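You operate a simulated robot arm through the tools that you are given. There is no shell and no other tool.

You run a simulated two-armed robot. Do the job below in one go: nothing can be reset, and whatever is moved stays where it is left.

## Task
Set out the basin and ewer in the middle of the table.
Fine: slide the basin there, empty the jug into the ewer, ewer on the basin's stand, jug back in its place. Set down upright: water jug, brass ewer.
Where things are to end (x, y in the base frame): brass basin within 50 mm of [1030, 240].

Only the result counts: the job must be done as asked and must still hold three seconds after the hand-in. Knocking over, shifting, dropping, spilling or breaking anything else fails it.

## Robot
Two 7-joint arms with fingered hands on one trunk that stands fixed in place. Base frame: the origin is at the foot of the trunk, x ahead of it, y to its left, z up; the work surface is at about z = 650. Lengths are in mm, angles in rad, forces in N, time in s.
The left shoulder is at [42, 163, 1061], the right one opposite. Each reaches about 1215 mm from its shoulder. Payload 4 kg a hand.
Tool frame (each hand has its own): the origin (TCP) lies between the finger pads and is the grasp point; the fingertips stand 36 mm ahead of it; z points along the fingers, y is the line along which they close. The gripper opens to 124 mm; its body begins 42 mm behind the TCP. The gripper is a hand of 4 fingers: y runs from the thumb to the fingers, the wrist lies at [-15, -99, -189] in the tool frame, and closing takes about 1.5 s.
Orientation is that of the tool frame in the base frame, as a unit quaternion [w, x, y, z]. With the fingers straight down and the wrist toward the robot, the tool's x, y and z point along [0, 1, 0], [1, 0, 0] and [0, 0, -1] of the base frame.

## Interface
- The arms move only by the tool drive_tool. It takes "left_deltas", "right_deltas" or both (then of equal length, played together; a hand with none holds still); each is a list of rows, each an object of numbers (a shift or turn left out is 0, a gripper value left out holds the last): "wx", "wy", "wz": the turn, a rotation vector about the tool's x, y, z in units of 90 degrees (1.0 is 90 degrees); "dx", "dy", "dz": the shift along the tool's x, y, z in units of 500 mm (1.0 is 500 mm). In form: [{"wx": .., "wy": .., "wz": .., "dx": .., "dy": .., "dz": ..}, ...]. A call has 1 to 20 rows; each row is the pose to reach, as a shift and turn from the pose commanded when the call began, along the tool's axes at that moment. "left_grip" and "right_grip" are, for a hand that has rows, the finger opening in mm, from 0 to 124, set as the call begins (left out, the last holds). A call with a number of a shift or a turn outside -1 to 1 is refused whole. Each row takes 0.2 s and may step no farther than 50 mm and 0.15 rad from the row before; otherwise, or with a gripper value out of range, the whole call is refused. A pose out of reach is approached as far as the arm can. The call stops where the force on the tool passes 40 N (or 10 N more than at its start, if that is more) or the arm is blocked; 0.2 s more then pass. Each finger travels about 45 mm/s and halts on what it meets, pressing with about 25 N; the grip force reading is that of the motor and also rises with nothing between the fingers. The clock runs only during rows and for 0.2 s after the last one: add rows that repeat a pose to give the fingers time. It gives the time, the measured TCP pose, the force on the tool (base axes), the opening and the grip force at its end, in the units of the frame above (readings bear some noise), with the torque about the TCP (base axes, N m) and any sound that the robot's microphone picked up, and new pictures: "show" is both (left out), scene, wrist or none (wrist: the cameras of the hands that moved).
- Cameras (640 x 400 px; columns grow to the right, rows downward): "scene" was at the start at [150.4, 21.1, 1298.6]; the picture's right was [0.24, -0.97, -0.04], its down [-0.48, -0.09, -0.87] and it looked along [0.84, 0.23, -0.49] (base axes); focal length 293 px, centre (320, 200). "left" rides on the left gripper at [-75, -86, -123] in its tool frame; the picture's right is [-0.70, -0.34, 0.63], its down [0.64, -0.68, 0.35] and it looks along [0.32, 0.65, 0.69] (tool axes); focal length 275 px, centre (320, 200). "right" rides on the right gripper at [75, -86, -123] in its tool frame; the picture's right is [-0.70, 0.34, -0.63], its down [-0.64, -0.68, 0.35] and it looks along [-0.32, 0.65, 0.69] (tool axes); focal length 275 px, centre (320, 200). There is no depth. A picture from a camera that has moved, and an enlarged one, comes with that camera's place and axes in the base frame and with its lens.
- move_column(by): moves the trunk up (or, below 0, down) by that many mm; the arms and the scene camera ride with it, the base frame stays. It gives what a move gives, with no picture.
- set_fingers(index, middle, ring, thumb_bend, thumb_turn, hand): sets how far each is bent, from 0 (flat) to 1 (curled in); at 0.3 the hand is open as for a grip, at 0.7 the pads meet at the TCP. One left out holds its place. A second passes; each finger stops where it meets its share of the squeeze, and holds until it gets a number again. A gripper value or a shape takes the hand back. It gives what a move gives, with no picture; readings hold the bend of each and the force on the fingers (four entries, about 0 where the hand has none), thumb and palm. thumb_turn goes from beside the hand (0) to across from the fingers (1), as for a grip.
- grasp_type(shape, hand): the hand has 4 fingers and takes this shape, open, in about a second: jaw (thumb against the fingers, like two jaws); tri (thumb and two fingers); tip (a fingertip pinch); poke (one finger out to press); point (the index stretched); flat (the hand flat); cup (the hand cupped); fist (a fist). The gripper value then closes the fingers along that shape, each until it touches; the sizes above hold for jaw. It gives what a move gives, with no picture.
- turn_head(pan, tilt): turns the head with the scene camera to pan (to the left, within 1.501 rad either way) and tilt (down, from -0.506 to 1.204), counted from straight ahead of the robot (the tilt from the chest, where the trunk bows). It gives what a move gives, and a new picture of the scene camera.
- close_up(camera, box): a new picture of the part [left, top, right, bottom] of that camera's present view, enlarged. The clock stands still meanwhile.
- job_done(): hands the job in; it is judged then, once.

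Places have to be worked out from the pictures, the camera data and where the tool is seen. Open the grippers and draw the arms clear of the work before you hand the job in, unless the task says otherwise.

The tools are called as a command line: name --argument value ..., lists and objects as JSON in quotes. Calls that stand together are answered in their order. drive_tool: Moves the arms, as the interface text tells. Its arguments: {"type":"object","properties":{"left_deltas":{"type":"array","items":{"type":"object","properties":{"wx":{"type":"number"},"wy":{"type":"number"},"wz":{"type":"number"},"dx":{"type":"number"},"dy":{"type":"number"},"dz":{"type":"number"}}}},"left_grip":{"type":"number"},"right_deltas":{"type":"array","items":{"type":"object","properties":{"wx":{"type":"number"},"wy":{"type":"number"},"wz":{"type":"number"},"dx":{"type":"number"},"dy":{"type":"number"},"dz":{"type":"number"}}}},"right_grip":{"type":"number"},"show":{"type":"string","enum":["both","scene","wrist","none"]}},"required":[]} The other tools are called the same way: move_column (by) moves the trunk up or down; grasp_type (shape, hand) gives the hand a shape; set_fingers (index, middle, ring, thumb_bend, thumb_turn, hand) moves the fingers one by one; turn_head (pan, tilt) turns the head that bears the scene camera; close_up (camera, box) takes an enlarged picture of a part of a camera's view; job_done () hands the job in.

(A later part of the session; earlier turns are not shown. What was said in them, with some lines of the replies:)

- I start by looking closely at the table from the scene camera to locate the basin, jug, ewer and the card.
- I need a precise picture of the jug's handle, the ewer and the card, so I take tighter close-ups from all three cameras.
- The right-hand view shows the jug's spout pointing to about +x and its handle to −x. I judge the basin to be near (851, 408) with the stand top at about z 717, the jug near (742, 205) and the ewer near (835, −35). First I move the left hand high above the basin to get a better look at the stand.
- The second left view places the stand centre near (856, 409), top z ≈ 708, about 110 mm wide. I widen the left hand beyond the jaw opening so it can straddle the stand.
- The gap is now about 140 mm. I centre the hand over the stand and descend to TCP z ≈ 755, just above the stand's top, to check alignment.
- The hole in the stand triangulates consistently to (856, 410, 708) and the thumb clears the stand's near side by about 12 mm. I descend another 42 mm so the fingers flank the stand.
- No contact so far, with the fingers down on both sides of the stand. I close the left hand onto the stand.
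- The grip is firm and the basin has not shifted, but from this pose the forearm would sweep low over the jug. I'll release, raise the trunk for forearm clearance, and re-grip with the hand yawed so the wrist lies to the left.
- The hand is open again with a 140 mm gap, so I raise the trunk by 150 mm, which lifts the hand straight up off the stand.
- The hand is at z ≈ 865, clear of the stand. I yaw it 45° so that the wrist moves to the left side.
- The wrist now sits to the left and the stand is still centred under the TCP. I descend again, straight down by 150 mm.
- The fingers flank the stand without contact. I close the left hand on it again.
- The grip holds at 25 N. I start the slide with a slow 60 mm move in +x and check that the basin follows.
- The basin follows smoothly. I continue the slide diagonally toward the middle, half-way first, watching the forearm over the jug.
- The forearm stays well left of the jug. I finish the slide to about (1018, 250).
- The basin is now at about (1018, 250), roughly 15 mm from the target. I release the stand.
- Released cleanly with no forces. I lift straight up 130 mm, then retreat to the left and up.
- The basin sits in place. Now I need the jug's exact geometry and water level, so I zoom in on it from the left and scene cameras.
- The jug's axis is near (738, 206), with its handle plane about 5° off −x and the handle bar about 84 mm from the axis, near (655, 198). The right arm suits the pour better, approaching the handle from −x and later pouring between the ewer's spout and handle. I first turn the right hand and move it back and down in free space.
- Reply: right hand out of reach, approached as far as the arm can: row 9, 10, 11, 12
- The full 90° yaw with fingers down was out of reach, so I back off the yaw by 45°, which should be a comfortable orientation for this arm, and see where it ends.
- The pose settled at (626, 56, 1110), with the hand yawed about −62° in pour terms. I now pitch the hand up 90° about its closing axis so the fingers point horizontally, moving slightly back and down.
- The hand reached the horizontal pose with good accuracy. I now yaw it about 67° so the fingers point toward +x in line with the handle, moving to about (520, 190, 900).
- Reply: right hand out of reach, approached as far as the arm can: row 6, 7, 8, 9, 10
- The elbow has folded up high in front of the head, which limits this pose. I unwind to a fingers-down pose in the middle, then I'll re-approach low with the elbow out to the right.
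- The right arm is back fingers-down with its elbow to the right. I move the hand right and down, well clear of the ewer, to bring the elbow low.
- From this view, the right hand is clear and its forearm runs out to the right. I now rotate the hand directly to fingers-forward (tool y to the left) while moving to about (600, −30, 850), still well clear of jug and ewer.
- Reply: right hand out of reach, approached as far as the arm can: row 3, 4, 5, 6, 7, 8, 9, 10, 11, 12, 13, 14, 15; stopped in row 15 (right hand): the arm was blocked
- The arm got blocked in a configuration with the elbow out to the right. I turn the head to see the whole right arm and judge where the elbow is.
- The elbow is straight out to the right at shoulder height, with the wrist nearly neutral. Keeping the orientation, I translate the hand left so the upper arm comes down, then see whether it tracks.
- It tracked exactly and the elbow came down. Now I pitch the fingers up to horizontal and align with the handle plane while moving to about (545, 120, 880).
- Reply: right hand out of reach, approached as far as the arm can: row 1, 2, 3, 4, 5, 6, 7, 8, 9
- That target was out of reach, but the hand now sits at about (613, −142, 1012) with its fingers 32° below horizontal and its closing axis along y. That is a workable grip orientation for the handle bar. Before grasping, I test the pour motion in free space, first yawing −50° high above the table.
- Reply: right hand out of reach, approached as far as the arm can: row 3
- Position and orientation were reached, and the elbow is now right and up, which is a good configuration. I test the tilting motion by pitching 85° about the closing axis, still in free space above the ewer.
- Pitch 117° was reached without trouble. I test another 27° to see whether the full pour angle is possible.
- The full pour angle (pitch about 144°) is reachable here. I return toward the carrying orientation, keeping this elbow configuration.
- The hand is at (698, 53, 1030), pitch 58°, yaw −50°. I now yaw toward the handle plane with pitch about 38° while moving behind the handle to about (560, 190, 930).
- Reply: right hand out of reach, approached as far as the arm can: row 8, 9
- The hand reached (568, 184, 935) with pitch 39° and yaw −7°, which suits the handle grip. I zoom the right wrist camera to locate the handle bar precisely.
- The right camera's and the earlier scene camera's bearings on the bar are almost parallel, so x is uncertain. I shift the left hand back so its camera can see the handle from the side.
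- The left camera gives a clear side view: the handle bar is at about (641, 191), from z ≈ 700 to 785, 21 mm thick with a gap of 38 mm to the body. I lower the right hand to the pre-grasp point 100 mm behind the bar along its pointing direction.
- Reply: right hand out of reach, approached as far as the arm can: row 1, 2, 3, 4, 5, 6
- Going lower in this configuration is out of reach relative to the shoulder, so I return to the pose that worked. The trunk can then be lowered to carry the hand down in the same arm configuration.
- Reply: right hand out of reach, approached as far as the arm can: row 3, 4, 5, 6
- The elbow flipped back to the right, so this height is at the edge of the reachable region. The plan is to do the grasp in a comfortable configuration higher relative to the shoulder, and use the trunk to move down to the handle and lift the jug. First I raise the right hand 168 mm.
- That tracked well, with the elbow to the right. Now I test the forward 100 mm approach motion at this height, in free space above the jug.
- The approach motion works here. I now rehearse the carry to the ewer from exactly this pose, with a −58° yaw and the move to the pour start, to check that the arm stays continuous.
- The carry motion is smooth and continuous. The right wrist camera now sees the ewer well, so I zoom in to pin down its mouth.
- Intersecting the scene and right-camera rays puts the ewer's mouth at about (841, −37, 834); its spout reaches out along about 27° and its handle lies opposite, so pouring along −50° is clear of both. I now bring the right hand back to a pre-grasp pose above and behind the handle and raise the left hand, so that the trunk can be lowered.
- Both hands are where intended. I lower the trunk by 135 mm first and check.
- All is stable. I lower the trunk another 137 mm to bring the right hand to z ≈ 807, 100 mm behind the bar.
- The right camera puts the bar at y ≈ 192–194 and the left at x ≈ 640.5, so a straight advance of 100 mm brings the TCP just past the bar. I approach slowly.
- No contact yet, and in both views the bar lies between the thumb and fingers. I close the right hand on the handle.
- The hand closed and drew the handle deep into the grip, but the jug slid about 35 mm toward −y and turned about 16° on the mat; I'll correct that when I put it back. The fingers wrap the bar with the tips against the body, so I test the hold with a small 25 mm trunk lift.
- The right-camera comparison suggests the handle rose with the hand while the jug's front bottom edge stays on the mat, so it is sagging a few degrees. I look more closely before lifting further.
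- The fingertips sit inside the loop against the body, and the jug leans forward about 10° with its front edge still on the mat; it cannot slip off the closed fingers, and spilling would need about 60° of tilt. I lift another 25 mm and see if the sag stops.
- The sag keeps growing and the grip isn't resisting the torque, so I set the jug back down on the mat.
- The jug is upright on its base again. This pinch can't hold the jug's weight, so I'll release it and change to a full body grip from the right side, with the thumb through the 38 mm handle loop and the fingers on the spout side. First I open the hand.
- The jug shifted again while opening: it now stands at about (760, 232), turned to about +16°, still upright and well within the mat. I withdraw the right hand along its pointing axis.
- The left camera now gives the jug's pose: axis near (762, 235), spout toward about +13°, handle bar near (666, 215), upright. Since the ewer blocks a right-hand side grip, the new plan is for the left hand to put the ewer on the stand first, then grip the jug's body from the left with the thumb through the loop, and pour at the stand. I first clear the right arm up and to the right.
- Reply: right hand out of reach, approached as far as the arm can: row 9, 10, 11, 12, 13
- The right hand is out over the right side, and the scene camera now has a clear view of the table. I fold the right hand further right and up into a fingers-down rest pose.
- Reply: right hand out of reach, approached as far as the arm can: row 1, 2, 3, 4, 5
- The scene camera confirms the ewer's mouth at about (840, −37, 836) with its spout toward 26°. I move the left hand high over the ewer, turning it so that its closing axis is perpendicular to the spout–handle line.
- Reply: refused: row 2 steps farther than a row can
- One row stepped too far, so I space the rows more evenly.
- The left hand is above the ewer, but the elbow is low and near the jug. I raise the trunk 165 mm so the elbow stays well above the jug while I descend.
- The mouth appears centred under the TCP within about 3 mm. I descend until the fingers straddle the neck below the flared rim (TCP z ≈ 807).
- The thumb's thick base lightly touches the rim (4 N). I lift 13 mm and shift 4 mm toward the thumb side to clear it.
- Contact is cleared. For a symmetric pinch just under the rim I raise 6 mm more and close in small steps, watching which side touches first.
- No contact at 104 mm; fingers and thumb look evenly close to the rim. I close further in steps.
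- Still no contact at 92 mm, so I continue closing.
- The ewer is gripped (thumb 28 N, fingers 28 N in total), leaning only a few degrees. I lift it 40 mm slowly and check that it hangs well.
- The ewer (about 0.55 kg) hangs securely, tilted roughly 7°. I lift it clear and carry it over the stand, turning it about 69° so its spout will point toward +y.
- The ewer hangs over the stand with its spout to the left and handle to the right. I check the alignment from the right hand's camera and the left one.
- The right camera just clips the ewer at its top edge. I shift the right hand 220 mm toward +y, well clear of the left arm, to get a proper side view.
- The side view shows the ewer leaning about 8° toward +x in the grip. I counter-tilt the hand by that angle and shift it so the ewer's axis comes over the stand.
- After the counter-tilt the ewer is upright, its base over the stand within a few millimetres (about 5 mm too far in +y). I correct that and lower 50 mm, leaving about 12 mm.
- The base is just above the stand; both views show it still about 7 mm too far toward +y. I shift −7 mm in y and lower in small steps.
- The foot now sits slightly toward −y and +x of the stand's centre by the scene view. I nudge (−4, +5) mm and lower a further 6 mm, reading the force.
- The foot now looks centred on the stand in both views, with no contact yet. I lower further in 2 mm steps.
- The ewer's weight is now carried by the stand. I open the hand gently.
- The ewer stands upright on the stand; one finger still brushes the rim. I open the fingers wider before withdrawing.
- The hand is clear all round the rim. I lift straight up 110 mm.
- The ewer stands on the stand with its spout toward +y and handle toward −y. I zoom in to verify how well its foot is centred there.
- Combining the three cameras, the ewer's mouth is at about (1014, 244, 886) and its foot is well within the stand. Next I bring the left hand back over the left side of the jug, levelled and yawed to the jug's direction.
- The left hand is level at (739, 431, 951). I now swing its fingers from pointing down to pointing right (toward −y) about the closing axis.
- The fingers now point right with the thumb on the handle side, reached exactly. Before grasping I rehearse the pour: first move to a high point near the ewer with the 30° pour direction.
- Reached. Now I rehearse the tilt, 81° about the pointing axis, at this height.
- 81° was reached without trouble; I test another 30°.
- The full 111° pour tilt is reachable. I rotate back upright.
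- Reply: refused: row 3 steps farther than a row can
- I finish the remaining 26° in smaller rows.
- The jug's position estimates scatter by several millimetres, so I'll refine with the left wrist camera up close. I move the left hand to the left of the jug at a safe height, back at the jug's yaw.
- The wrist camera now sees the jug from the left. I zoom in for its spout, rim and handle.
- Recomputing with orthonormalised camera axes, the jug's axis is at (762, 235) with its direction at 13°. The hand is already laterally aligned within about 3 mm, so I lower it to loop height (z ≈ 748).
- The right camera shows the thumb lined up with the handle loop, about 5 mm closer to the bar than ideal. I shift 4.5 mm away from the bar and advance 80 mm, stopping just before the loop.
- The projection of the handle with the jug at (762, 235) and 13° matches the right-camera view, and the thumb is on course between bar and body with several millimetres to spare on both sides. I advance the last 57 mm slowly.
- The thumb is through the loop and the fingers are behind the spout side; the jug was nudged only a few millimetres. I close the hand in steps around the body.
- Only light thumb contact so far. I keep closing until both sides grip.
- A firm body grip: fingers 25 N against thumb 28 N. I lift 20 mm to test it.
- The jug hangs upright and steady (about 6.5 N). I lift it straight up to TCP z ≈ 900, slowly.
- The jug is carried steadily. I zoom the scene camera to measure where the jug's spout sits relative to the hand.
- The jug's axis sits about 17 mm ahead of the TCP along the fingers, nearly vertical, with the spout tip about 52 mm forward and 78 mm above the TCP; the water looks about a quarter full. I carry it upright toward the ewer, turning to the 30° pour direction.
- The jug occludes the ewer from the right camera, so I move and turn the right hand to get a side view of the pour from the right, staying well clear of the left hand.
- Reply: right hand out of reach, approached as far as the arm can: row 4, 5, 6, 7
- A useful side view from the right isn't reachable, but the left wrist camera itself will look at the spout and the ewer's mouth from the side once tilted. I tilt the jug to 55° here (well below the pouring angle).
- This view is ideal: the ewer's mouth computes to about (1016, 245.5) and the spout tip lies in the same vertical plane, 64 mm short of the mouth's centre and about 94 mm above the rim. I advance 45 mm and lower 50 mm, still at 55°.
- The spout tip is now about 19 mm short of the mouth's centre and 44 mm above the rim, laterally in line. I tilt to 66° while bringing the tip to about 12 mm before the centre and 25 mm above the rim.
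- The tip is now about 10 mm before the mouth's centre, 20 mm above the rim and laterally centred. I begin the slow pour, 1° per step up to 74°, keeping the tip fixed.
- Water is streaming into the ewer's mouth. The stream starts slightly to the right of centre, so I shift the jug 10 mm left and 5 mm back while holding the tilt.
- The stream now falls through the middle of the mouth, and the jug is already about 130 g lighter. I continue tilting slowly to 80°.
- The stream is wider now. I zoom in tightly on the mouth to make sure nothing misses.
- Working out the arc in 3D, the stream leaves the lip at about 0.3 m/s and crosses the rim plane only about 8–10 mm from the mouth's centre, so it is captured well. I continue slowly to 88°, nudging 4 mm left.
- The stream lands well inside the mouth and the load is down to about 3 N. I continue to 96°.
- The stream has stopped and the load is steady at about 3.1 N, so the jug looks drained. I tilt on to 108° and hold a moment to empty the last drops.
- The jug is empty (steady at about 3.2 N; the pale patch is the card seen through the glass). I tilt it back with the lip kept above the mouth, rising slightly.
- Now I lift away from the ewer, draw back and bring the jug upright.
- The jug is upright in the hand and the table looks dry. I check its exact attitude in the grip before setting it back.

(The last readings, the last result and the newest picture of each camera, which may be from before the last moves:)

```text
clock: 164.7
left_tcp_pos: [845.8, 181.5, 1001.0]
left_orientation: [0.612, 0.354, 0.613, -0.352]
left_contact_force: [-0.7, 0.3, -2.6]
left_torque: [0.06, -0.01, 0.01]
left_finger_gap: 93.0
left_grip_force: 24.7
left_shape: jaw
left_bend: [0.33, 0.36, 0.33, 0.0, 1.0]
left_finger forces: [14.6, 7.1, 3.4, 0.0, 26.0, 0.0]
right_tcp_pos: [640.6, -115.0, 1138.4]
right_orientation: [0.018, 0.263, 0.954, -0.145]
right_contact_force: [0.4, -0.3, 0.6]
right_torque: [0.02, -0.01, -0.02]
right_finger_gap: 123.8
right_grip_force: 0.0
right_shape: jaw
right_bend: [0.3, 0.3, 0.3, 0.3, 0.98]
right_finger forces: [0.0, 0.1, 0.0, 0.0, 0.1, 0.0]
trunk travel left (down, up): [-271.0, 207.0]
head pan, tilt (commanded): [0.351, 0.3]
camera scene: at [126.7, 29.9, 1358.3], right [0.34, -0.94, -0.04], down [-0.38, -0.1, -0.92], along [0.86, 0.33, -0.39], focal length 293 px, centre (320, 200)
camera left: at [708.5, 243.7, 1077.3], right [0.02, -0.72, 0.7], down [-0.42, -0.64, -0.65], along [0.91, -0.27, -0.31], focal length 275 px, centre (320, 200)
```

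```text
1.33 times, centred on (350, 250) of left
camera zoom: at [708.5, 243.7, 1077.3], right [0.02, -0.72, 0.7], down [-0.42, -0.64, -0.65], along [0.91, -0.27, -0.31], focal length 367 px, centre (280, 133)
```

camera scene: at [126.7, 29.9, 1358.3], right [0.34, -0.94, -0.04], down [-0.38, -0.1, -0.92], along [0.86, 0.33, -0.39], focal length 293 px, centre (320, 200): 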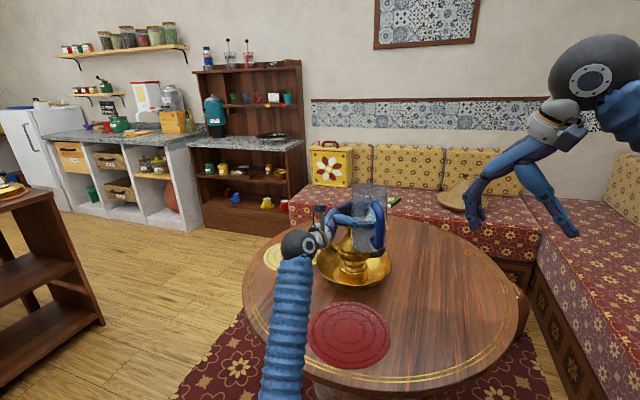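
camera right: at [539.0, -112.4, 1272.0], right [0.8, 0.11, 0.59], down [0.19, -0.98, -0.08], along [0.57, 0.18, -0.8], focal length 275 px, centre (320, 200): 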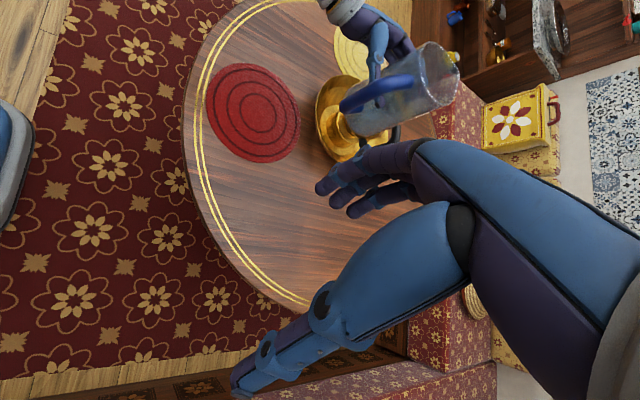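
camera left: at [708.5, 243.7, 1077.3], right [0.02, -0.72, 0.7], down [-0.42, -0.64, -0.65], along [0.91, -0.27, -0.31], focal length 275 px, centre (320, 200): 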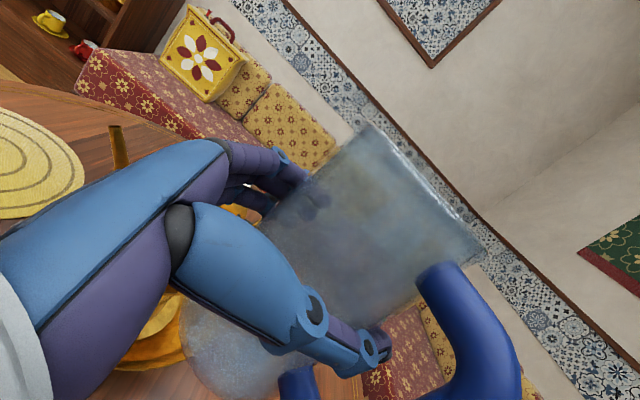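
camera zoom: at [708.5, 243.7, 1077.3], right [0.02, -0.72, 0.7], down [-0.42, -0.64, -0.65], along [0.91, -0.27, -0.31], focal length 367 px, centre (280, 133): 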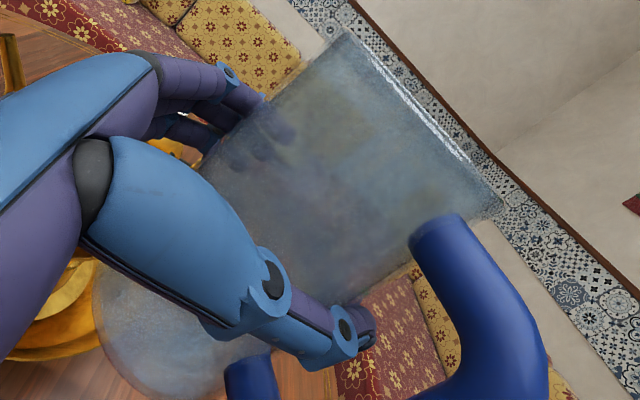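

The rim is level within about 2°, so the jug is upright. I carry it back over the mat to its original spot and heading (axis near (740, 205), 8°).

drive_tool --left_deltas '[{"dx": 0.02, "dy": -0.025, "dz": -0.03, "wx": 0.04}, {"dx": 0.06, "dy": -0.051, "dz": -0.06, "wx": 0.08}, {"dx": 0.1, "dy": -0.076, "dz": -0.09, "wx": 0.122}, {"dx": 0.14, "dy": -0.102, "dz": -0.12, "wx": 0.163}, {"dx": 0.175, "dy": -0.13, "dz": -0.152, "wx": 0.208}, {"dx": 0.202, "dy": -0.1527, "dz": -0.1794, "wx": 0.2444}, {"dx": 0.202, "dy": -0.1527, "dz": -0.1794, "wx": 0.2444}]' --show "none"

drive_tool --left_deltas '[{"dx": 0.05}, {"dx": 0.1}, {"dx": 0.15}, {"dx": 0.2}, {"dx": 0.24}, {"dx": 0.256}, {"dx": 0.256}]' --show "scene"

close_up --camera "scene" --box '[260, 240, 400, 380]'

close_up --camera "right" --box '[120, 0, 360, 200]'

```text
clock: 166.3
left_tcp_pos: [736.0, 223.2, 900.1]
left_orientation: [0.533, 0.464, 0.533, -0.464]
left_contact_force: [0.3, 1.2, -2.8]
left_torque: [0.07, -0.07, -0.01]
left_finger_gap: 93.0
left_grip_force: 25.0
left_shape: jaw
left_bend: [0.33, 0.36, 0.33, 0.0, 1.0]
left_finger forces: [14.2, 7.0, 3.2, 0.0, 25.4, 0.2]
right_tcp_pos: [639.8, -115.5, 1138.4]
right_orientation: [0.018, 0.264, 0.953, -0.145]
right_contact_force: [0.1, 0.1, 1.0]
right_torque: [-0.03, -0.04, 0.05]
right_finger_gap: 124.0
right_grip_force: 0.0
right_shape: jaw
right_bend: [0.3, 0.3, 0.3, 0.3, 0.98]
right_finger forces: [0.0, 0.1, 0.0, 0.1, 0.1, 0.1]
trunk travel left (down, up): [-271.0, 207.0]
head pan, tilt (commanded): [0.351, 0.3]
```

```text
clock: 167.9
left_tcp_pos: [735.7, 221.5, 773.8]
left_orientation: [0.533, 0.464, 0.534, -0.464]
left_contact_force: [1.2, -0.5, -2.6]
left_torque: [0.04, -0.03, 0.0]
left_finger_gap: 92.9
left_grip_force: 25.1
left_shape: jaw
left_bend: [0.33, 0.36, 0.33, 0.0, 0.99]
left_finger forces: [14.2, 6.9, 3.1, 0.1, 25.3, 0.0]
right_tcp_pos: [640.0, -115.7, 1139.1]
right_orientation: [0.018, 0.264, 0.953, -0.146]
right_contact_force: [0.2, 0.8, -0.4]
right_torque: [0.0, -0.01, 0.04]
right_finger_gap: 124.0
right_grip_force: 0.0
right_shape: jaw
right_bend: [0.3, 0.3, 0.3, 0.3, 0.98]
right_finger forces: [0.1, 0.0, 0.0, 0.0, 0.0, 0.0]
trunk travel left (down, up): [-271.0, 207.0]
head pan, tilt (commanded): [0.351, 0.3]
camera scene: at [126.5, 30.3, 1358.3], right [0.34, -0.94, -0.04], down [-0.38, -0.1, -0.92], along [0.86, 0.33, -0.39], focal length 293 px, centre (320, 200)
```

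scene: 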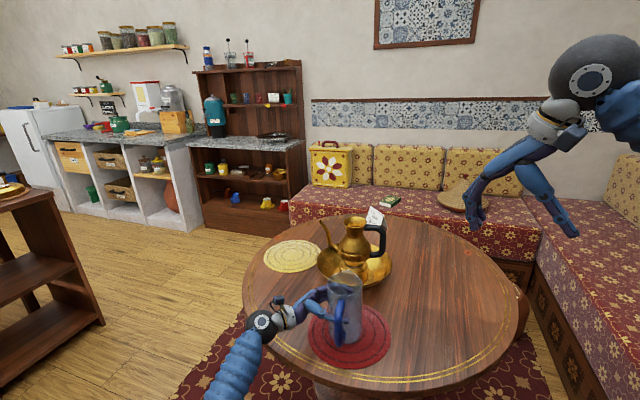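

```text
2.86 times, centred on (330, 310) of scene
camera zoom: at [126.5, 30.3, 1358.3], right [0.34, -0.94, -0.04], down [-0.38, -0.1, -0.92], along [0.86, 0.33, -0.39], focal length 838 px, centre (291, -114)
```

zoom: 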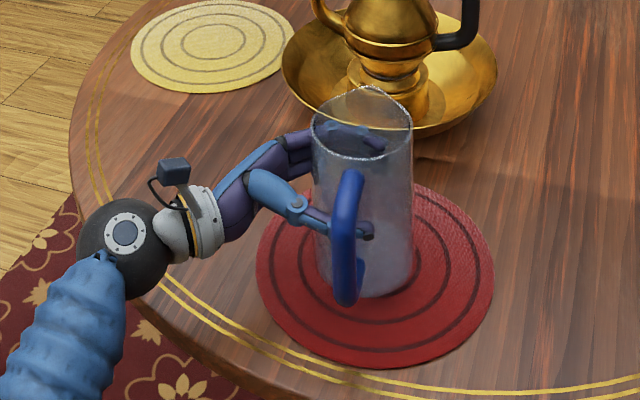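

```text
2.00 times, centred on (240, 100) of right
camera zoom: at [538.6, -112.2, 1272.2], right [0.8, 0.11, 0.59], down [0.19, -0.98, -0.08], along [0.57, 0.18, -0.8], focal length 551 px, centre (480, 400)
```

zoom: 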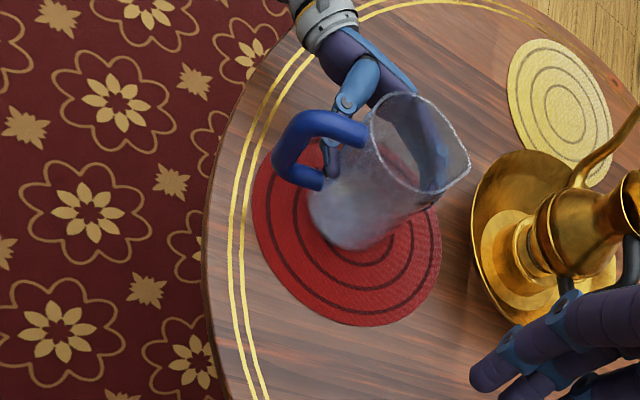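

The jug hovers over its old spot: relative to the mat it is within about 5 mm of where it originally stood. I apply that small correction and lower until it touches.

drive_tool --left_deltas '[{"dx": 0.012, "dy": -0.0035, "dz": -0.0035}, {"dx": 0.024, "dy": -0.0071, "dz": -0.007}, {"dx": 0.034, "dy": -0.0071, "dz": -0.007}, {"dx": 0.042, "dy": -0.0071, "dz": -0.007}, {"dx": 0.046, "dy": -0.0071, "dz": -0.007}, {"dx": 0.046, "dy": -0.0071, "dz": -0.007}]' --show "none"

close_up --camera "scene" --box '[260, 240, 400, 380]'

```text
clock: 169.3
left_tcp_pos: [732.2, 226.2, 749.7]
left_orientation: [0.534, 0.464, 0.533, -0.464]
left_contact_force: [2.4, -0.7, 2.8]
left_torque: [0.01, -0.09, 0.01]
left_finger_gap: 93.0
left_grip_force: 24.9
left_shape: jaw
left_bend: [0.33, 0.36, 0.33, 0.0, 0.99]
left_finger forces: [15.6, 7.1, 3.0, 0.1, 24.6, 0.0]
right_tcp_pos: [641.8, -115.1, 1139.1]
right_orientation: [0.018, 0.264, 0.954, -0.145]
right_contact_force: [0.3, 0.1, 0.5]
right_torque: [0.01, -0.01, -0.03]
right_finger_gap: 123.9
right_grip_force: 0.0
right_shape: jaw
right_bend: [0.3, 0.3, 0.3, 0.3, 0.98]
right_finger forces: [0.0, 0.1, 0.0, 0.0, 0.1, 0.0]
trunk travel left (down, up): [-271.0, 207.0]
head pan, tilt (commanded): [0.351, 0.3]
```

```text
2.86 times, centred on (330, 310) of scene
camera zoom: at [126.4, 30.1, 1358.4], right [0.34, -0.94, -0.04], down [-0.38, -0.1, -0.92], along [0.86, 0.33, -0.39], focal length 838 px, centre (291, -114)
```

zoom: 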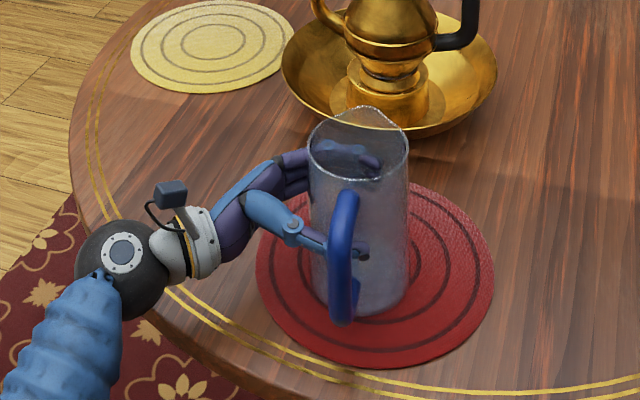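

The jug is standing on the mat again (slight downward press). I relax the grip just enough to free it without pushing the handle, raising 1.5 mm to unload.

drive_tool --left_deltas '[{"dx": -0.003}, {"dx": -0.003}, {"dx": -0.003}, {"dx": -0.003}, {"dx": -0.003}]' --left_grip 104 --show "none"

close_up --camera "scene" --box '[280, 250, 380, 360]'

close_up --camera "right" --box '[180, 20, 320, 140]'

```text
clock: 170.5
left_tcp_pos: [730.7, 224.7, 751.2]
left_orientation: [0.533, 0.465, 0.533, -0.464]
left_contact_force: [0.7, 0.5, -0.5]
left_torque: [0.0, -0.02, 0.04]
left_finger_gap: 103.7
left_grip_force: 0.0
left_shape: jaw
left_bend: [0.31, 0.34, 0.33, 0.0, 0.98]
left_finger forces: [0.0, 0.0, 0.1, 0.0, 0.0, 0.0]
right_tcp_pos: [641.8, -115.6, 1139.5]
right_orientation: [0.019, 0.264, 0.953, -0.145]
right_contact_force: [0.1, 0.1, -1.2]
right_torque: [0.03, 0.03, 0.01]
right_finger_gap: 124.0
right_grip_force: 0.0
right_shape: jaw
right_bend: [0.3, 0.3, 0.3, 0.3, 0.98]
right_finger forces: [0.0, 0.0, 0.1, 0.0, 0.0, 0.0]
trunk travel left (down, up): [-271.0, 207.0]
head pan, tilt (commanded): [0.351, 0.3]
```

```text
3.64 times, centred on (330, 305) of scene
camera zoom: at [126.4, 30.2, 1358.3], right [0.34, -0.94, -0.04], down [-0.38, -0.1, -0.92], along [0.86, 0.33, -0.39], focal length 1066 px, centre (284, -182)
```

zoom: 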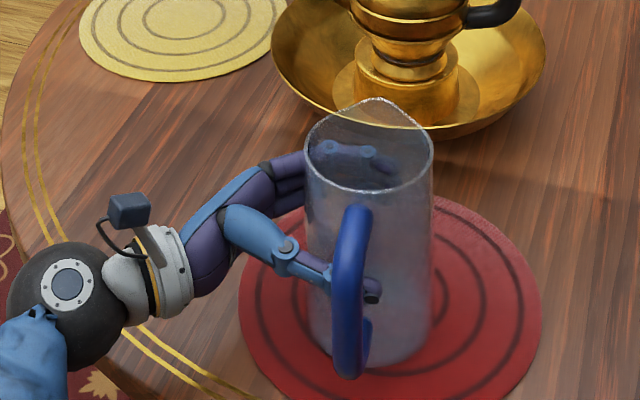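

```text
3.33 times, centred on (250, 80) of right
camera zoom: at [538.4, -112.3, 1272.2], right [0.8, 0.11, 0.59], down [0.19, -0.98, -0.08], along [0.57, 0.18, -0.8], focal length 918 px, centre (553, 600)
```

zoom: 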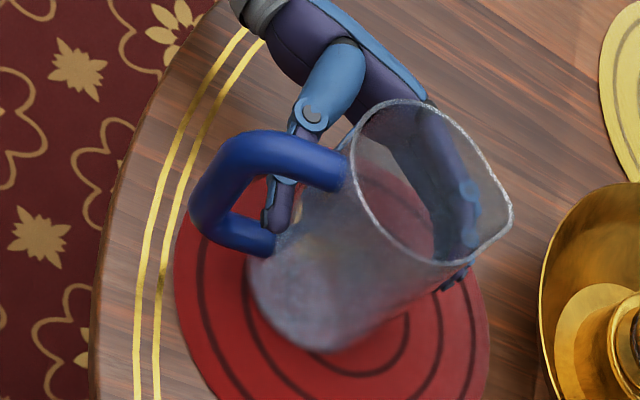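

Forces are zero and the jug stands free. I open the three fingers wider, leaving the thumb where it is in the loop.

set_fingers --hand "left" --index 0.2 --middle 0.2 --ring 0.2

close_up --camera "right" --box '[180, 20, 320, 140]'

close_up --camera "scene" --box '[280, 250, 380, 360]'

```text
clock: 171.5
left_tcp_pos: [730.5, 225.3, 750.7]
left_orientation: [0.534, 0.465, 0.533, -0.463]
left_contact_force: [1.0, -0.6, 0.4]
left_torque: [0.01, 0.03, -0.02]
left_finger_gap: 132.5
left_grip_force: 0.1
left_shape: fingers
left_bend: [0.2, 0.2, 0.2, 0.0, 0.98]
left_finger forces: [0.0, 0.0, 0.0, 0.1, 0.1, 0.0]
right_tcp_pos: [641.7, -114.8, 1139.3]
right_orientation: [0.017, 0.264, 0.953, -0.145]
right_contact_force: [0.3, -0.2, 0.1]
right_torque: [-0.01, 0.02, 0.01]
right_finger_gap: 124.1
right_grip_force: 0.1
right_shape: jaw
right_bend: [0.3, 0.3, 0.3, 0.3, 0.98]
right_finger forces: [0.1, 0.1, 0.0, 0.0, 0.1, 0.1]
trunk travel left (down, up): [-271.0, 207.0]
head pan, tilt (commanded): [0.351, 0.3]
```

```text
3.33 times, centred on (250, 80) of right
camera zoom: at [538.4, -112.3, 1272.3], right [0.8, 0.11, 0.59], down [0.19, -0.98, -0.08], along [0.57, 0.18, -0.8], focal length 918 px, centre (553, 600)
```

zoom: 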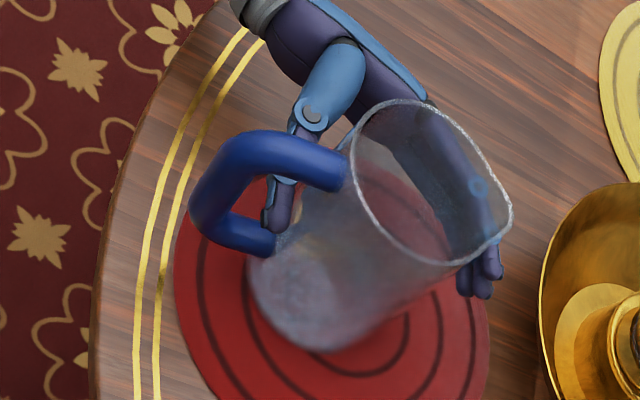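

```text
3.64 times, centred on (330, 305) of scene
camera zoom: at [126.4, 30.2, 1358.3], right [0.34, -0.94, -0.04], down [-0.38, -0.1, -0.92], along [0.86, 0.33, -0.39], focal length 1066 px, centre (284, -182)
```

zoom: 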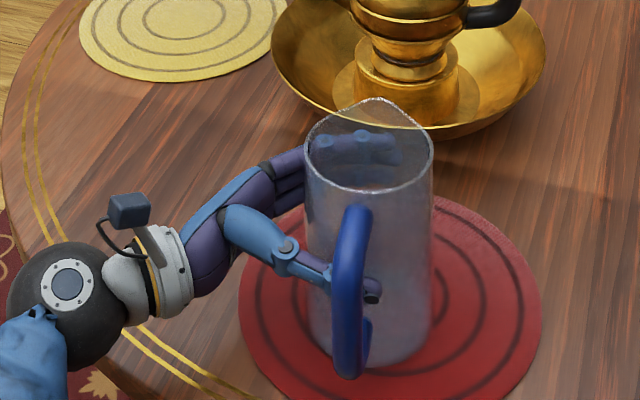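

Both the thumb and fingers are clear of the glass. I withdraw the hand straight back along its pointing direction in small steps.

drive_tool --left_deltas '[{"dz": -0.02}, {"dz": -0.04}, {"dz": -0.06}, {"dz": -0.08}, {"dz": -0.1}, {"dz": -0.12}]' --show "none"

close_up --camera "right" --box '[180, 20, 320, 140]'

close_up --camera "scene" --box '[270, 250, 390, 370]'

```text
clock: 172.9
left_tcp_pos: [722.6, 285.1, 750.4]
left_orientation: [0.534, 0.464, 0.534, -0.464]
left_contact_force: [-0.1, 0.6, 0.4]
left_torque: [-0.01, 0.01, -0.01]
left_finger_gap: 132.6
left_grip_force: 0.0
left_shape: fingers
left_bend: [0.2, 0.2, 0.2, 0.0, 0.98]
left_finger forces: [0.0, 0.1, 0.0, 0.0, 0.0, 0.0]
right_tcp_pos: [640.9, -114.9, 1139.3]
right_orientation: [0.018, 0.263, 0.953, -0.146]
right_contact_force: [-0.6, 0.7, 0.1]
right_torque: [0.0, 0.01, 0.01]
right_finger_gap: 124.1
right_grip_force: 0.1
right_shape: jaw
right_bend: [0.3, 0.3, 0.3, 0.3, 0.98]
right_finger forces: [0.0, 0.1, 0.1, 0.1, 0.0, 0.0]
trunk travel left (down, up): [-271.0, 207.0]
head pan, tilt (commanded): [0.351, 0.3]
```

```text
3.33 times, centred on (250, 80) of right
camera zoom: at [538.4, -112.2, 1272.3], right [0.8, 0.11, 0.59], down [0.19, -0.98, -0.08], along [0.57, 0.18, -0.8], focal length 918 px, centre (553, 600)
```

zoom: 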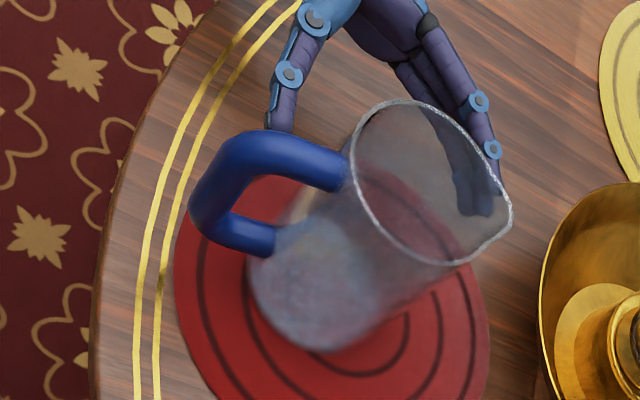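

```text
3.33 times, centred on (330, 310) of scene
camera zoom: at [126.3, 30.3, 1358.3], right [0.34, -0.94, -0.04], down [-0.38, -0.1, -0.92], along [0.86, 0.33, -0.39], focal length 978 px, centre (287, -167)
```

zoom: 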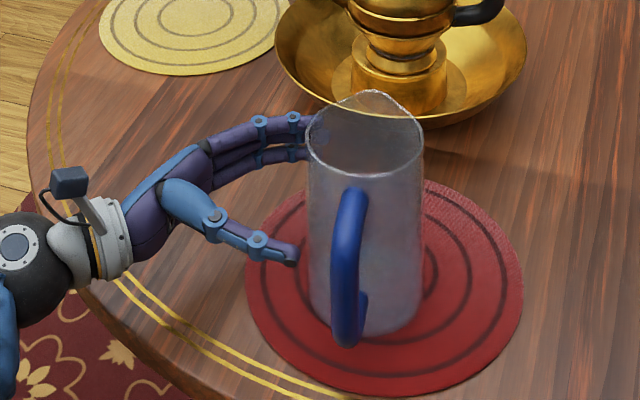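

The jug stands untouched on its mat. I withdraw the left hand further left and then raise it clear.

drive_tool --left_deltas '[{"dz": -0.05}, {"dz": -0.11}, {"dz": -0.18}, {"dz": -0.26, "dx": -0.03}, {"dz": -0.3, "dx": -0.1}, {"dz": -0.3, "dx": -0.18}, {"dz": -0.3, "dx": -0.26}, {"dz": -0.3, "dx": -0.34}, {"dz": -0.3, "dx": -0.42}, {"dz": -0.3, "dx": -0.42}]' --left_grip 124 --show "both"

turn_head --pan 0.2 --tilt 0.4

close_up --camera "right" --box '[100, 0, 480, 240]'

```text
clock: 175.1
left_tcp_pos: [701.6, 434.2, 963.3]
left_orientation: [0.533, 0.464, 0.534, -0.464]
left_contact_force: [-0.6, 0.3, -0.6]
left_torque: [0.0, 0.02, -0.01]
left_finger_gap: 123.6
left_grip_force: 0.1
left_shape: jaw
left_bend: [0.3, 0.3, 0.3, 0.3, 0.98]
left_finger forces: [0.0, 0.0, 0.0, 0.1, 0.0, 0.1]
right_tcp_pos: [640.5, -115.0, 1139.1]
right_orientation: [0.018, 0.263, 0.954, -0.146]
right_contact_force: [-0.5, 0.2, 0.3]
right_torque: [-0.02, -0.02, -0.01]
right_finger_gap: 123.7
right_grip_force: 0.0
right_shape: jaw
right_bend: [0.3, 0.3, 0.3, 0.3, 0.98]
right_finger forces: [0.1, 0.0, 0.0, 0.0, 0.0, 0.0]
trunk travel left (down, up): [-271.0, 207.0]
head pan, tilt (commanded): [0.351, 0.3]
camera scene: at [126.6, 30.4, 1358.2], right [0.34, -0.94, -0.04], down [-0.38, -0.1, -0.92], along [0.86, 0.33, -0.39], focal length 293 px, centre (320, 200)
camera left: at [598.2, 542.5, 1039.0], right [-0.25, -0.67, 0.7], down [-0.63, -0.44, -0.65], along [0.74, -0.6, -0.32], focal length 275 px, centre (320, 200)
```

scene: 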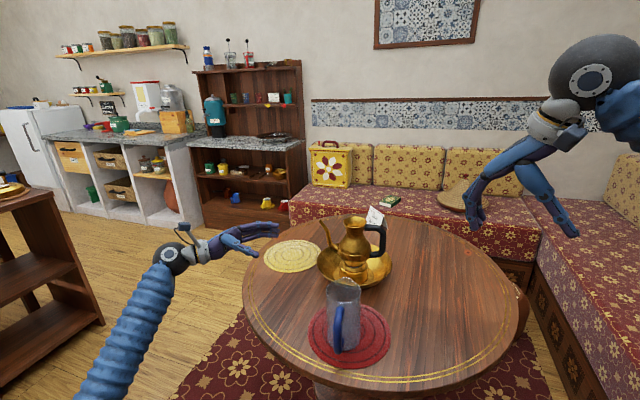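
left: 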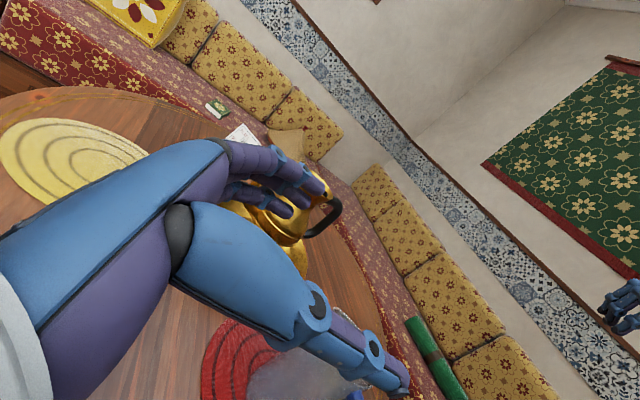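

```text
clock: 175.8
left_tcp_pos: [701.8, 435.0, 963.8]
left_orientation: [0.533, 0.464, 0.534, -0.464]
left_contact_force: [0.7, 0.1, 1.2]
left_torque: [0.02, 0.03, 0.0]
left_finger_gap: 123.6
left_grip_force: 0.1
left_shape: jaw
left_bend: [0.3, 0.3, 0.3, 0.3, 0.98]
left_finger forces: [0.0, 0.0, 0.0, 0.1, 0.1, 0.0]
right_tcp_pos: [640.9, -115.3, 1140.2]
right_orientation: [0.018, 0.263, 0.953, -0.146]
right_contact_force: [0.7, -0.4, 0.7]
right_torque: [-0.03, -0.01, -0.04]
right_finger_gap: 123.9
right_grip_force: 0.0
right_shape: jaw
right_bend: [0.3, 0.3, 0.3, 0.3, 0.98]
right_finger forces: [0.0, 0.1, 0.0, 0.0, 0.0, 0.0]
trunk travel left (down, up): [-271.0, 207.0]
head pan, tilt (commanded): [0.201, 0.4]
camera scene: at [128.5, 16.8, 1348.8], right [0.2, -0.98, -0.02], down [-0.47, -0.08, -0.88], along [0.86, 0.18, -0.48], focal length 293 px, centre (320, 200)
```

scene: 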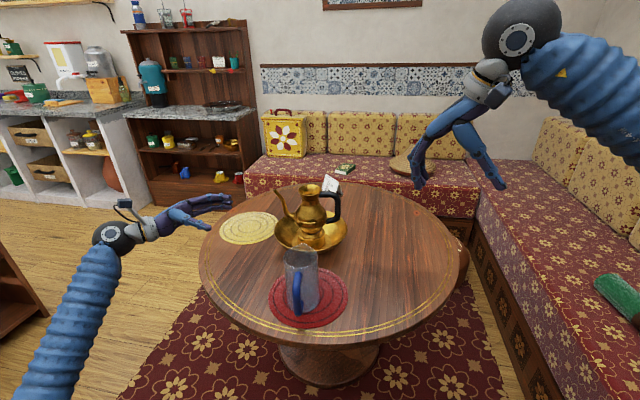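

```text
1.67 times, centred on (290, 120) of right
camera zoom: at [538.4, -112.2, 1272.3], right [0.8, 0.11, 0.59], down [0.19, -0.98, -0.08], along [0.57, 0.18, -0.8], focal length 459 px, centre (370, 333)
```

zoom: 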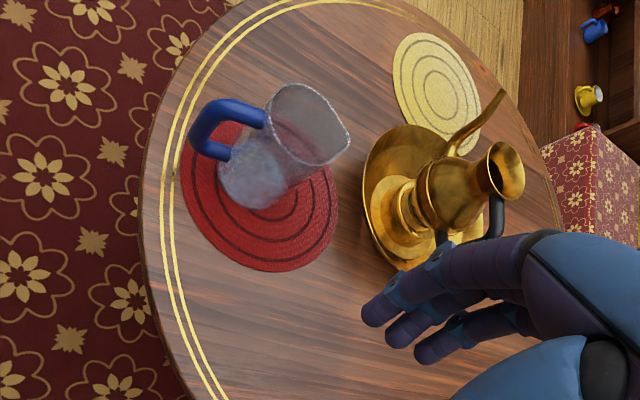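

Everything appears in order. To compare with the very first picture, I restore the trunk and head to their starting pose and take the same close-ups.

move_column --by -46

turn_head --pan 0.248 --tilt 0.361

close_up --camera "scene" --box '[280, 220, 350, 310]'

close_up --camera "scene" --box '[200, 180, 360, 340]'

close_up --camera "scene" --box '[280, 160, 400, 260]'

```text
clock: 176.7
left_tcp_pos: [702.0, 433.3, 915.8]
left_orientation: [0.534, 0.465, 0.533, -0.463]
left_contact_force: [0.5, 0.2, -0.1]
left_torque: [0.03, 0.01, 0.04]
left_finger_gap: 123.6
left_grip_force: 0.0
left_shape: jaw
left_bend: [0.3, 0.3, 0.3, 0.3, 0.98]
left_finger forces: [0.0, 0.0, 0.0, 0.0, 0.1, 0.0]
right_tcp_pos: [641.2, -114.1, 1097.1]
right_orientation: [0.019, 0.264, 0.954, -0.144]
right_contact_force: [-0.7, -0.8, 0.8]
right_torque: [-0.03, -0.02, 0.02]
right_finger_gap: 124.3
right_grip_force: 0.0
right_shape: jaw
right_bend: [0.3, 0.3, 0.3, 0.3, 0.98]
right_finger forces: [0.1, 0.0, 0.0, 0.1, 0.1, 0.0]
trunk travel left (down, up): [-225.0, 253.0]
head pan, tilt (commanded): [0.201, 0.4]
```

```text
clock: 177.3
left_tcp_pos: [700.8, 433.3, 915.6]
left_orientation: [0.533, 0.464, 0.534, -0.464]
left_contact_force: [-1.1, -0.3, 0.0]
left_torque: [0.01, -0.01, 0.01]
left_finger_gap: 123.4
left_grip_force: 0.0
left_shape: jaw
left_bend: [0.3, 0.3, 0.3, 0.3, 0.98]
left_finger forces: [0.0, 0.0, 0.0, 0.0, 0.0, 0.0]
right_tcp_pos: [641.4, -113.2, 1095.4]
right_orientation: [0.019, 0.263, 0.954, -0.146]
right_contact_force: [-0.3, -0.2, -0.1]
right_torque: [0.02, 0.01, 0.0]
right_finger_gap: 123.9
right_grip_force: 0.0
right_shape: jaw
right_bend: [0.3, 0.3, 0.3, 0.3, 0.98]
right_finger forces: [0.0, 0.0, 0.0, 0.0, 0.1, 0.1]
trunk travel left (down, up): [-225.0, 253.0]
head pan, tilt (commanded): [0.248, 0.361]
camera scene: at [150.5, 21.0, 1298.5], right [0.24, -0.97, -0.04], down [-0.48, -0.09, -0.87], along [0.84, 0.23, -0.49], focal length 293 px, centre (320, 200)
```

scene: 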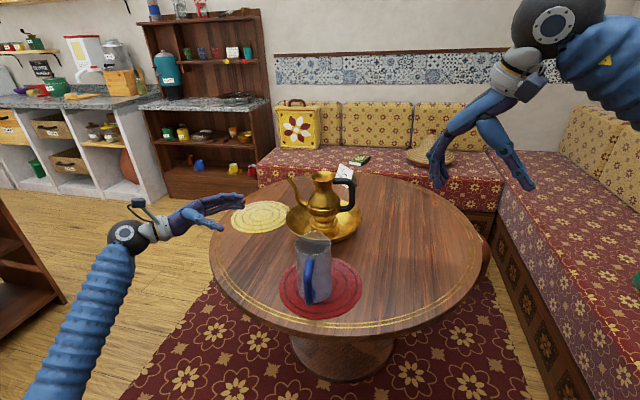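

```text
4.44 times, centred on (315, 265) of scene
camera zoom: at [150.5, 21.0, 1298.5], right [0.24, -0.97, -0.04], down [-0.48, -0.09, -0.87], along [0.84, 0.23, -0.49], focal length 1303 px, centre (342, -89)
```

zoom: 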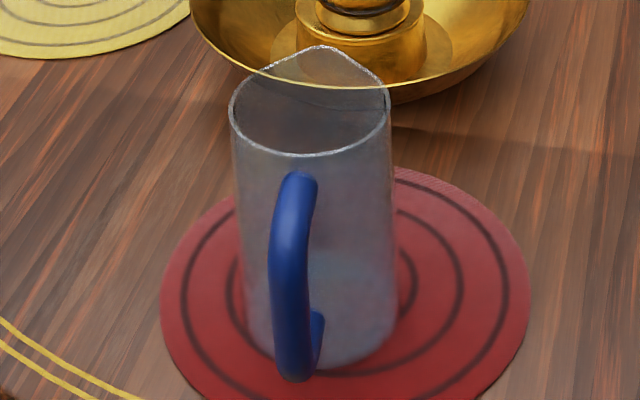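

```text
2.50 times, centred on (280, 260) of scene
camera zoom: at [150.5, 21.0, 1298.5], right [0.24, -0.97, -0.04], down [-0.48, -0.09, -0.87], along [0.84, 0.23, -0.49], focal length 733 px, centre (420, 50)
```

zoom: 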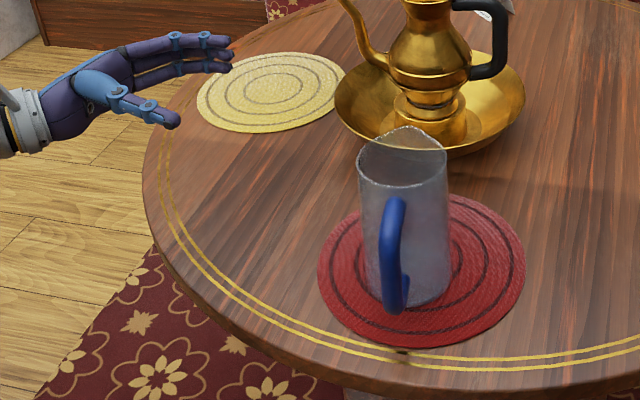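

```text
4.00 times, centred on (340, 210) of scene
camera zoom: at [150.5, 21.0, 1298.5], right [0.24, -0.97, -0.04], down [-0.48, -0.09, -0.87], along [0.84, 0.23, -0.49], focal length 1173 px, centre (240, 160)
```

zoom: 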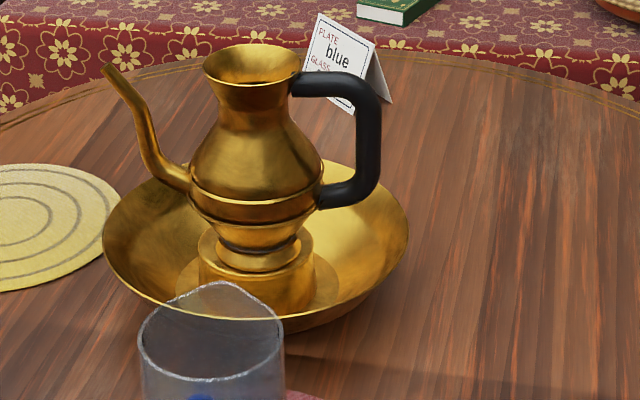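

The jug is back within about 3 mm of its original place and heading, and the mats and card haven't moved. I take one more close look into the jug and at the ewer from the right camera.

close_up --camera "right" --box '[180, 0, 320, 140]'

close_up --camera "right" --box '[300, 30, 440, 190]'

```text
2.86 times, centred on (250, 70) of right
camera zoom: at [539.4, -111.2, 1228.1], right [0.8, 0.11, 0.59], down [0.19, -0.98, -0.08], along [0.57, 0.18, -0.8], focal length 786 px, centre (520, 571)
```

zoom: 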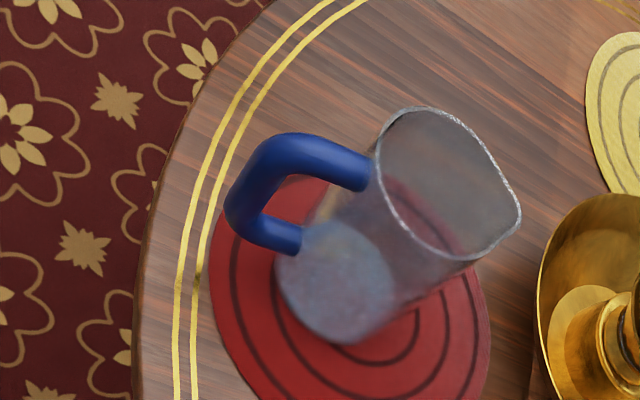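

```text
2.50 times, centred on (370, 110) of right
camera zoom: at [539.4, -111.2, 1228.1], right [0.8, 0.11, 0.59], down [0.19, -0.98, -0.08], along [0.57, 0.18, -0.8], focal length 688 px, centre (195, 425)
```

zoom: 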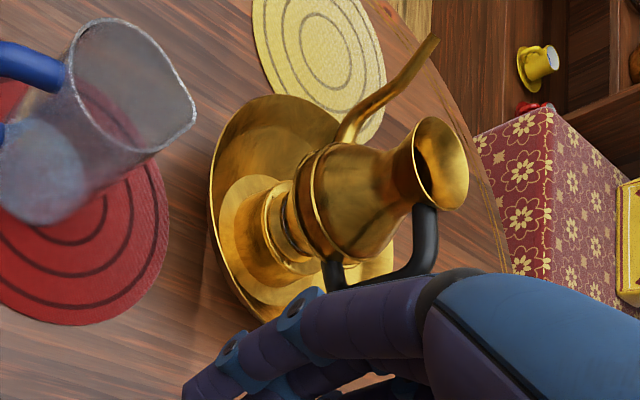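

All is as intended: basin near (1020–1030, 250), ewer upright on its stand, jug empty and back in place. I draw both open hands further clear of the table.

drive_tool --left_deltas '[{"dx": -0.05, "dy": -0.03, "dz": -0.01}, {"dx": -0.1, "dy": -0.06, "dz": -0.02}, {"dx": -0.15, "dy": -0.09, "dz": -0.03}, {"dx": -0.2, "dy": -0.12, "dz": -0.04}, {"dx": -0.24, "dy": -0.15, "dz": -0.05}, {"dx": -0.24, "dy": -0.15, "dz": -0.05}]' --left_grip 124 --right_deltas '[{"dx": -0.0045, "dy": -0.07, "dz": -0.001}, {"dx": -0.009, "dy": -0.142, "dz": -0.002}, {"dx": -0.0135, "dy": -0.213, "dz": -0.003}, {"dx": -0.018, "dy": -0.284, "dz": -0.0035}, {"dx": -0.022, "dy": -0.354, "dz": -0.004}, {"dx": -0.022, "dy": -0.354, "dz": -0.004}]' --right_grip 124 --show "scene"

close_up --camera "scene" --box '[200, 150, 500, 340]'

```text
clock: 178.8
left_tcp_pos: [622.4, 447.3, 1035.5]
left_orientation: [0.533, 0.464, 0.533, -0.465]
left_contact_force: [0.8, 0.0, -0.8]
left_torque: [0.04, -0.01, 0.0]
left_finger_gap: 123.7
left_grip_force: 0.0
left_shape: jaw
left_bend: [0.3, 0.3, 0.3, 0.3, 0.98]
left_finger forces: [0.0, 0.0, 0.1, 0.0, 0.0, 0.0]
right_tcp_pos: [565.5, -252.7, 1142.2]
right_orientation: [0.017, 0.265, 0.953, -0.145]
right_contact_force: [0.3, 0.2, -0.6]
right_torque: [0.0, 0.01, 0.0]
right_finger_gap: 123.9
right_grip_force: 0.0
right_shape: jaw
right_bend: [0.3, 0.3, 0.3, 0.3, 0.98]
right_finger forces: [0.1, 0.0, 0.0, 0.0, 0.0, 0.0]
right hand out of reach, approached as far as the arm can: row 5, 6
trunk travel left (down, up): [-225.0, 253.0]
head pan, tilt (commanded): [0.248, 0.361]
camera scene: at [150.7, 21.1, 1298.4], right [0.24, -0.97, -0.04], down [-0.48, -0.09, -0.87], along [0.84, 0.23, -0.49], focal length 293 px, centre (320, 200)
```

scene: 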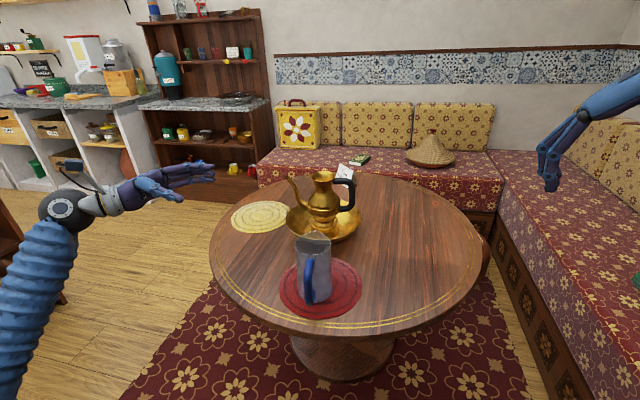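

```text
2.11 times, centred on (350, 245) of scene
camera zoom: at [150.7, 21.1, 1298.4], right [0.24, -0.97, -0.04], down [-0.48, -0.09, -0.87], along [0.84, 0.23, -0.49], focal length 617 px, centre (257, 105)
```

zoom: 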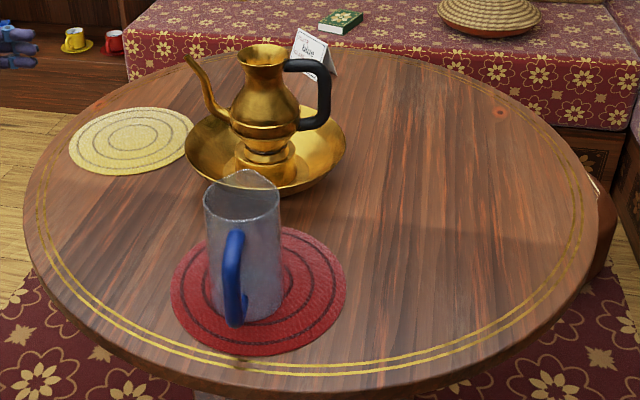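

The final view shows the basin in the middle of the table with the ewer upright on its stand, the jug empty and upright on its mat, everything else unmoved and dry, and both open hands clear. I hand the job in.

job_done

```text
The job is handed in.
```

The job is handed in. From the last pictures, everything the task asked for was done:

- **Basin:** it is in the middle of the table at about (1018, 251), roughly 16 mm from the target.
- **Ewer:** it holds the jug's water and stands upright on the basin's stand, spout to the left and handle to the right. The jug lost about 3.4 N, roughly 350 g of water, during the pour. The stream fell inside the ewer's mouth, and I saw no water on the table.
- **Jug:** it was tilted to about 108° so nothing stayed in it. It is back upright on its mat, about 3 mm from its original spot and heading.
- **Everything else:** the mats and the card look unmoved, and both hands are open and drawn clear of the table.

My first grip on the jug, by its handle, failed. The jug sagged forward about 25° and slid some 35 mm on its mat before I set it down and changed to a body grip. I saw no spill then, and the slide was undone when I put the jug back.
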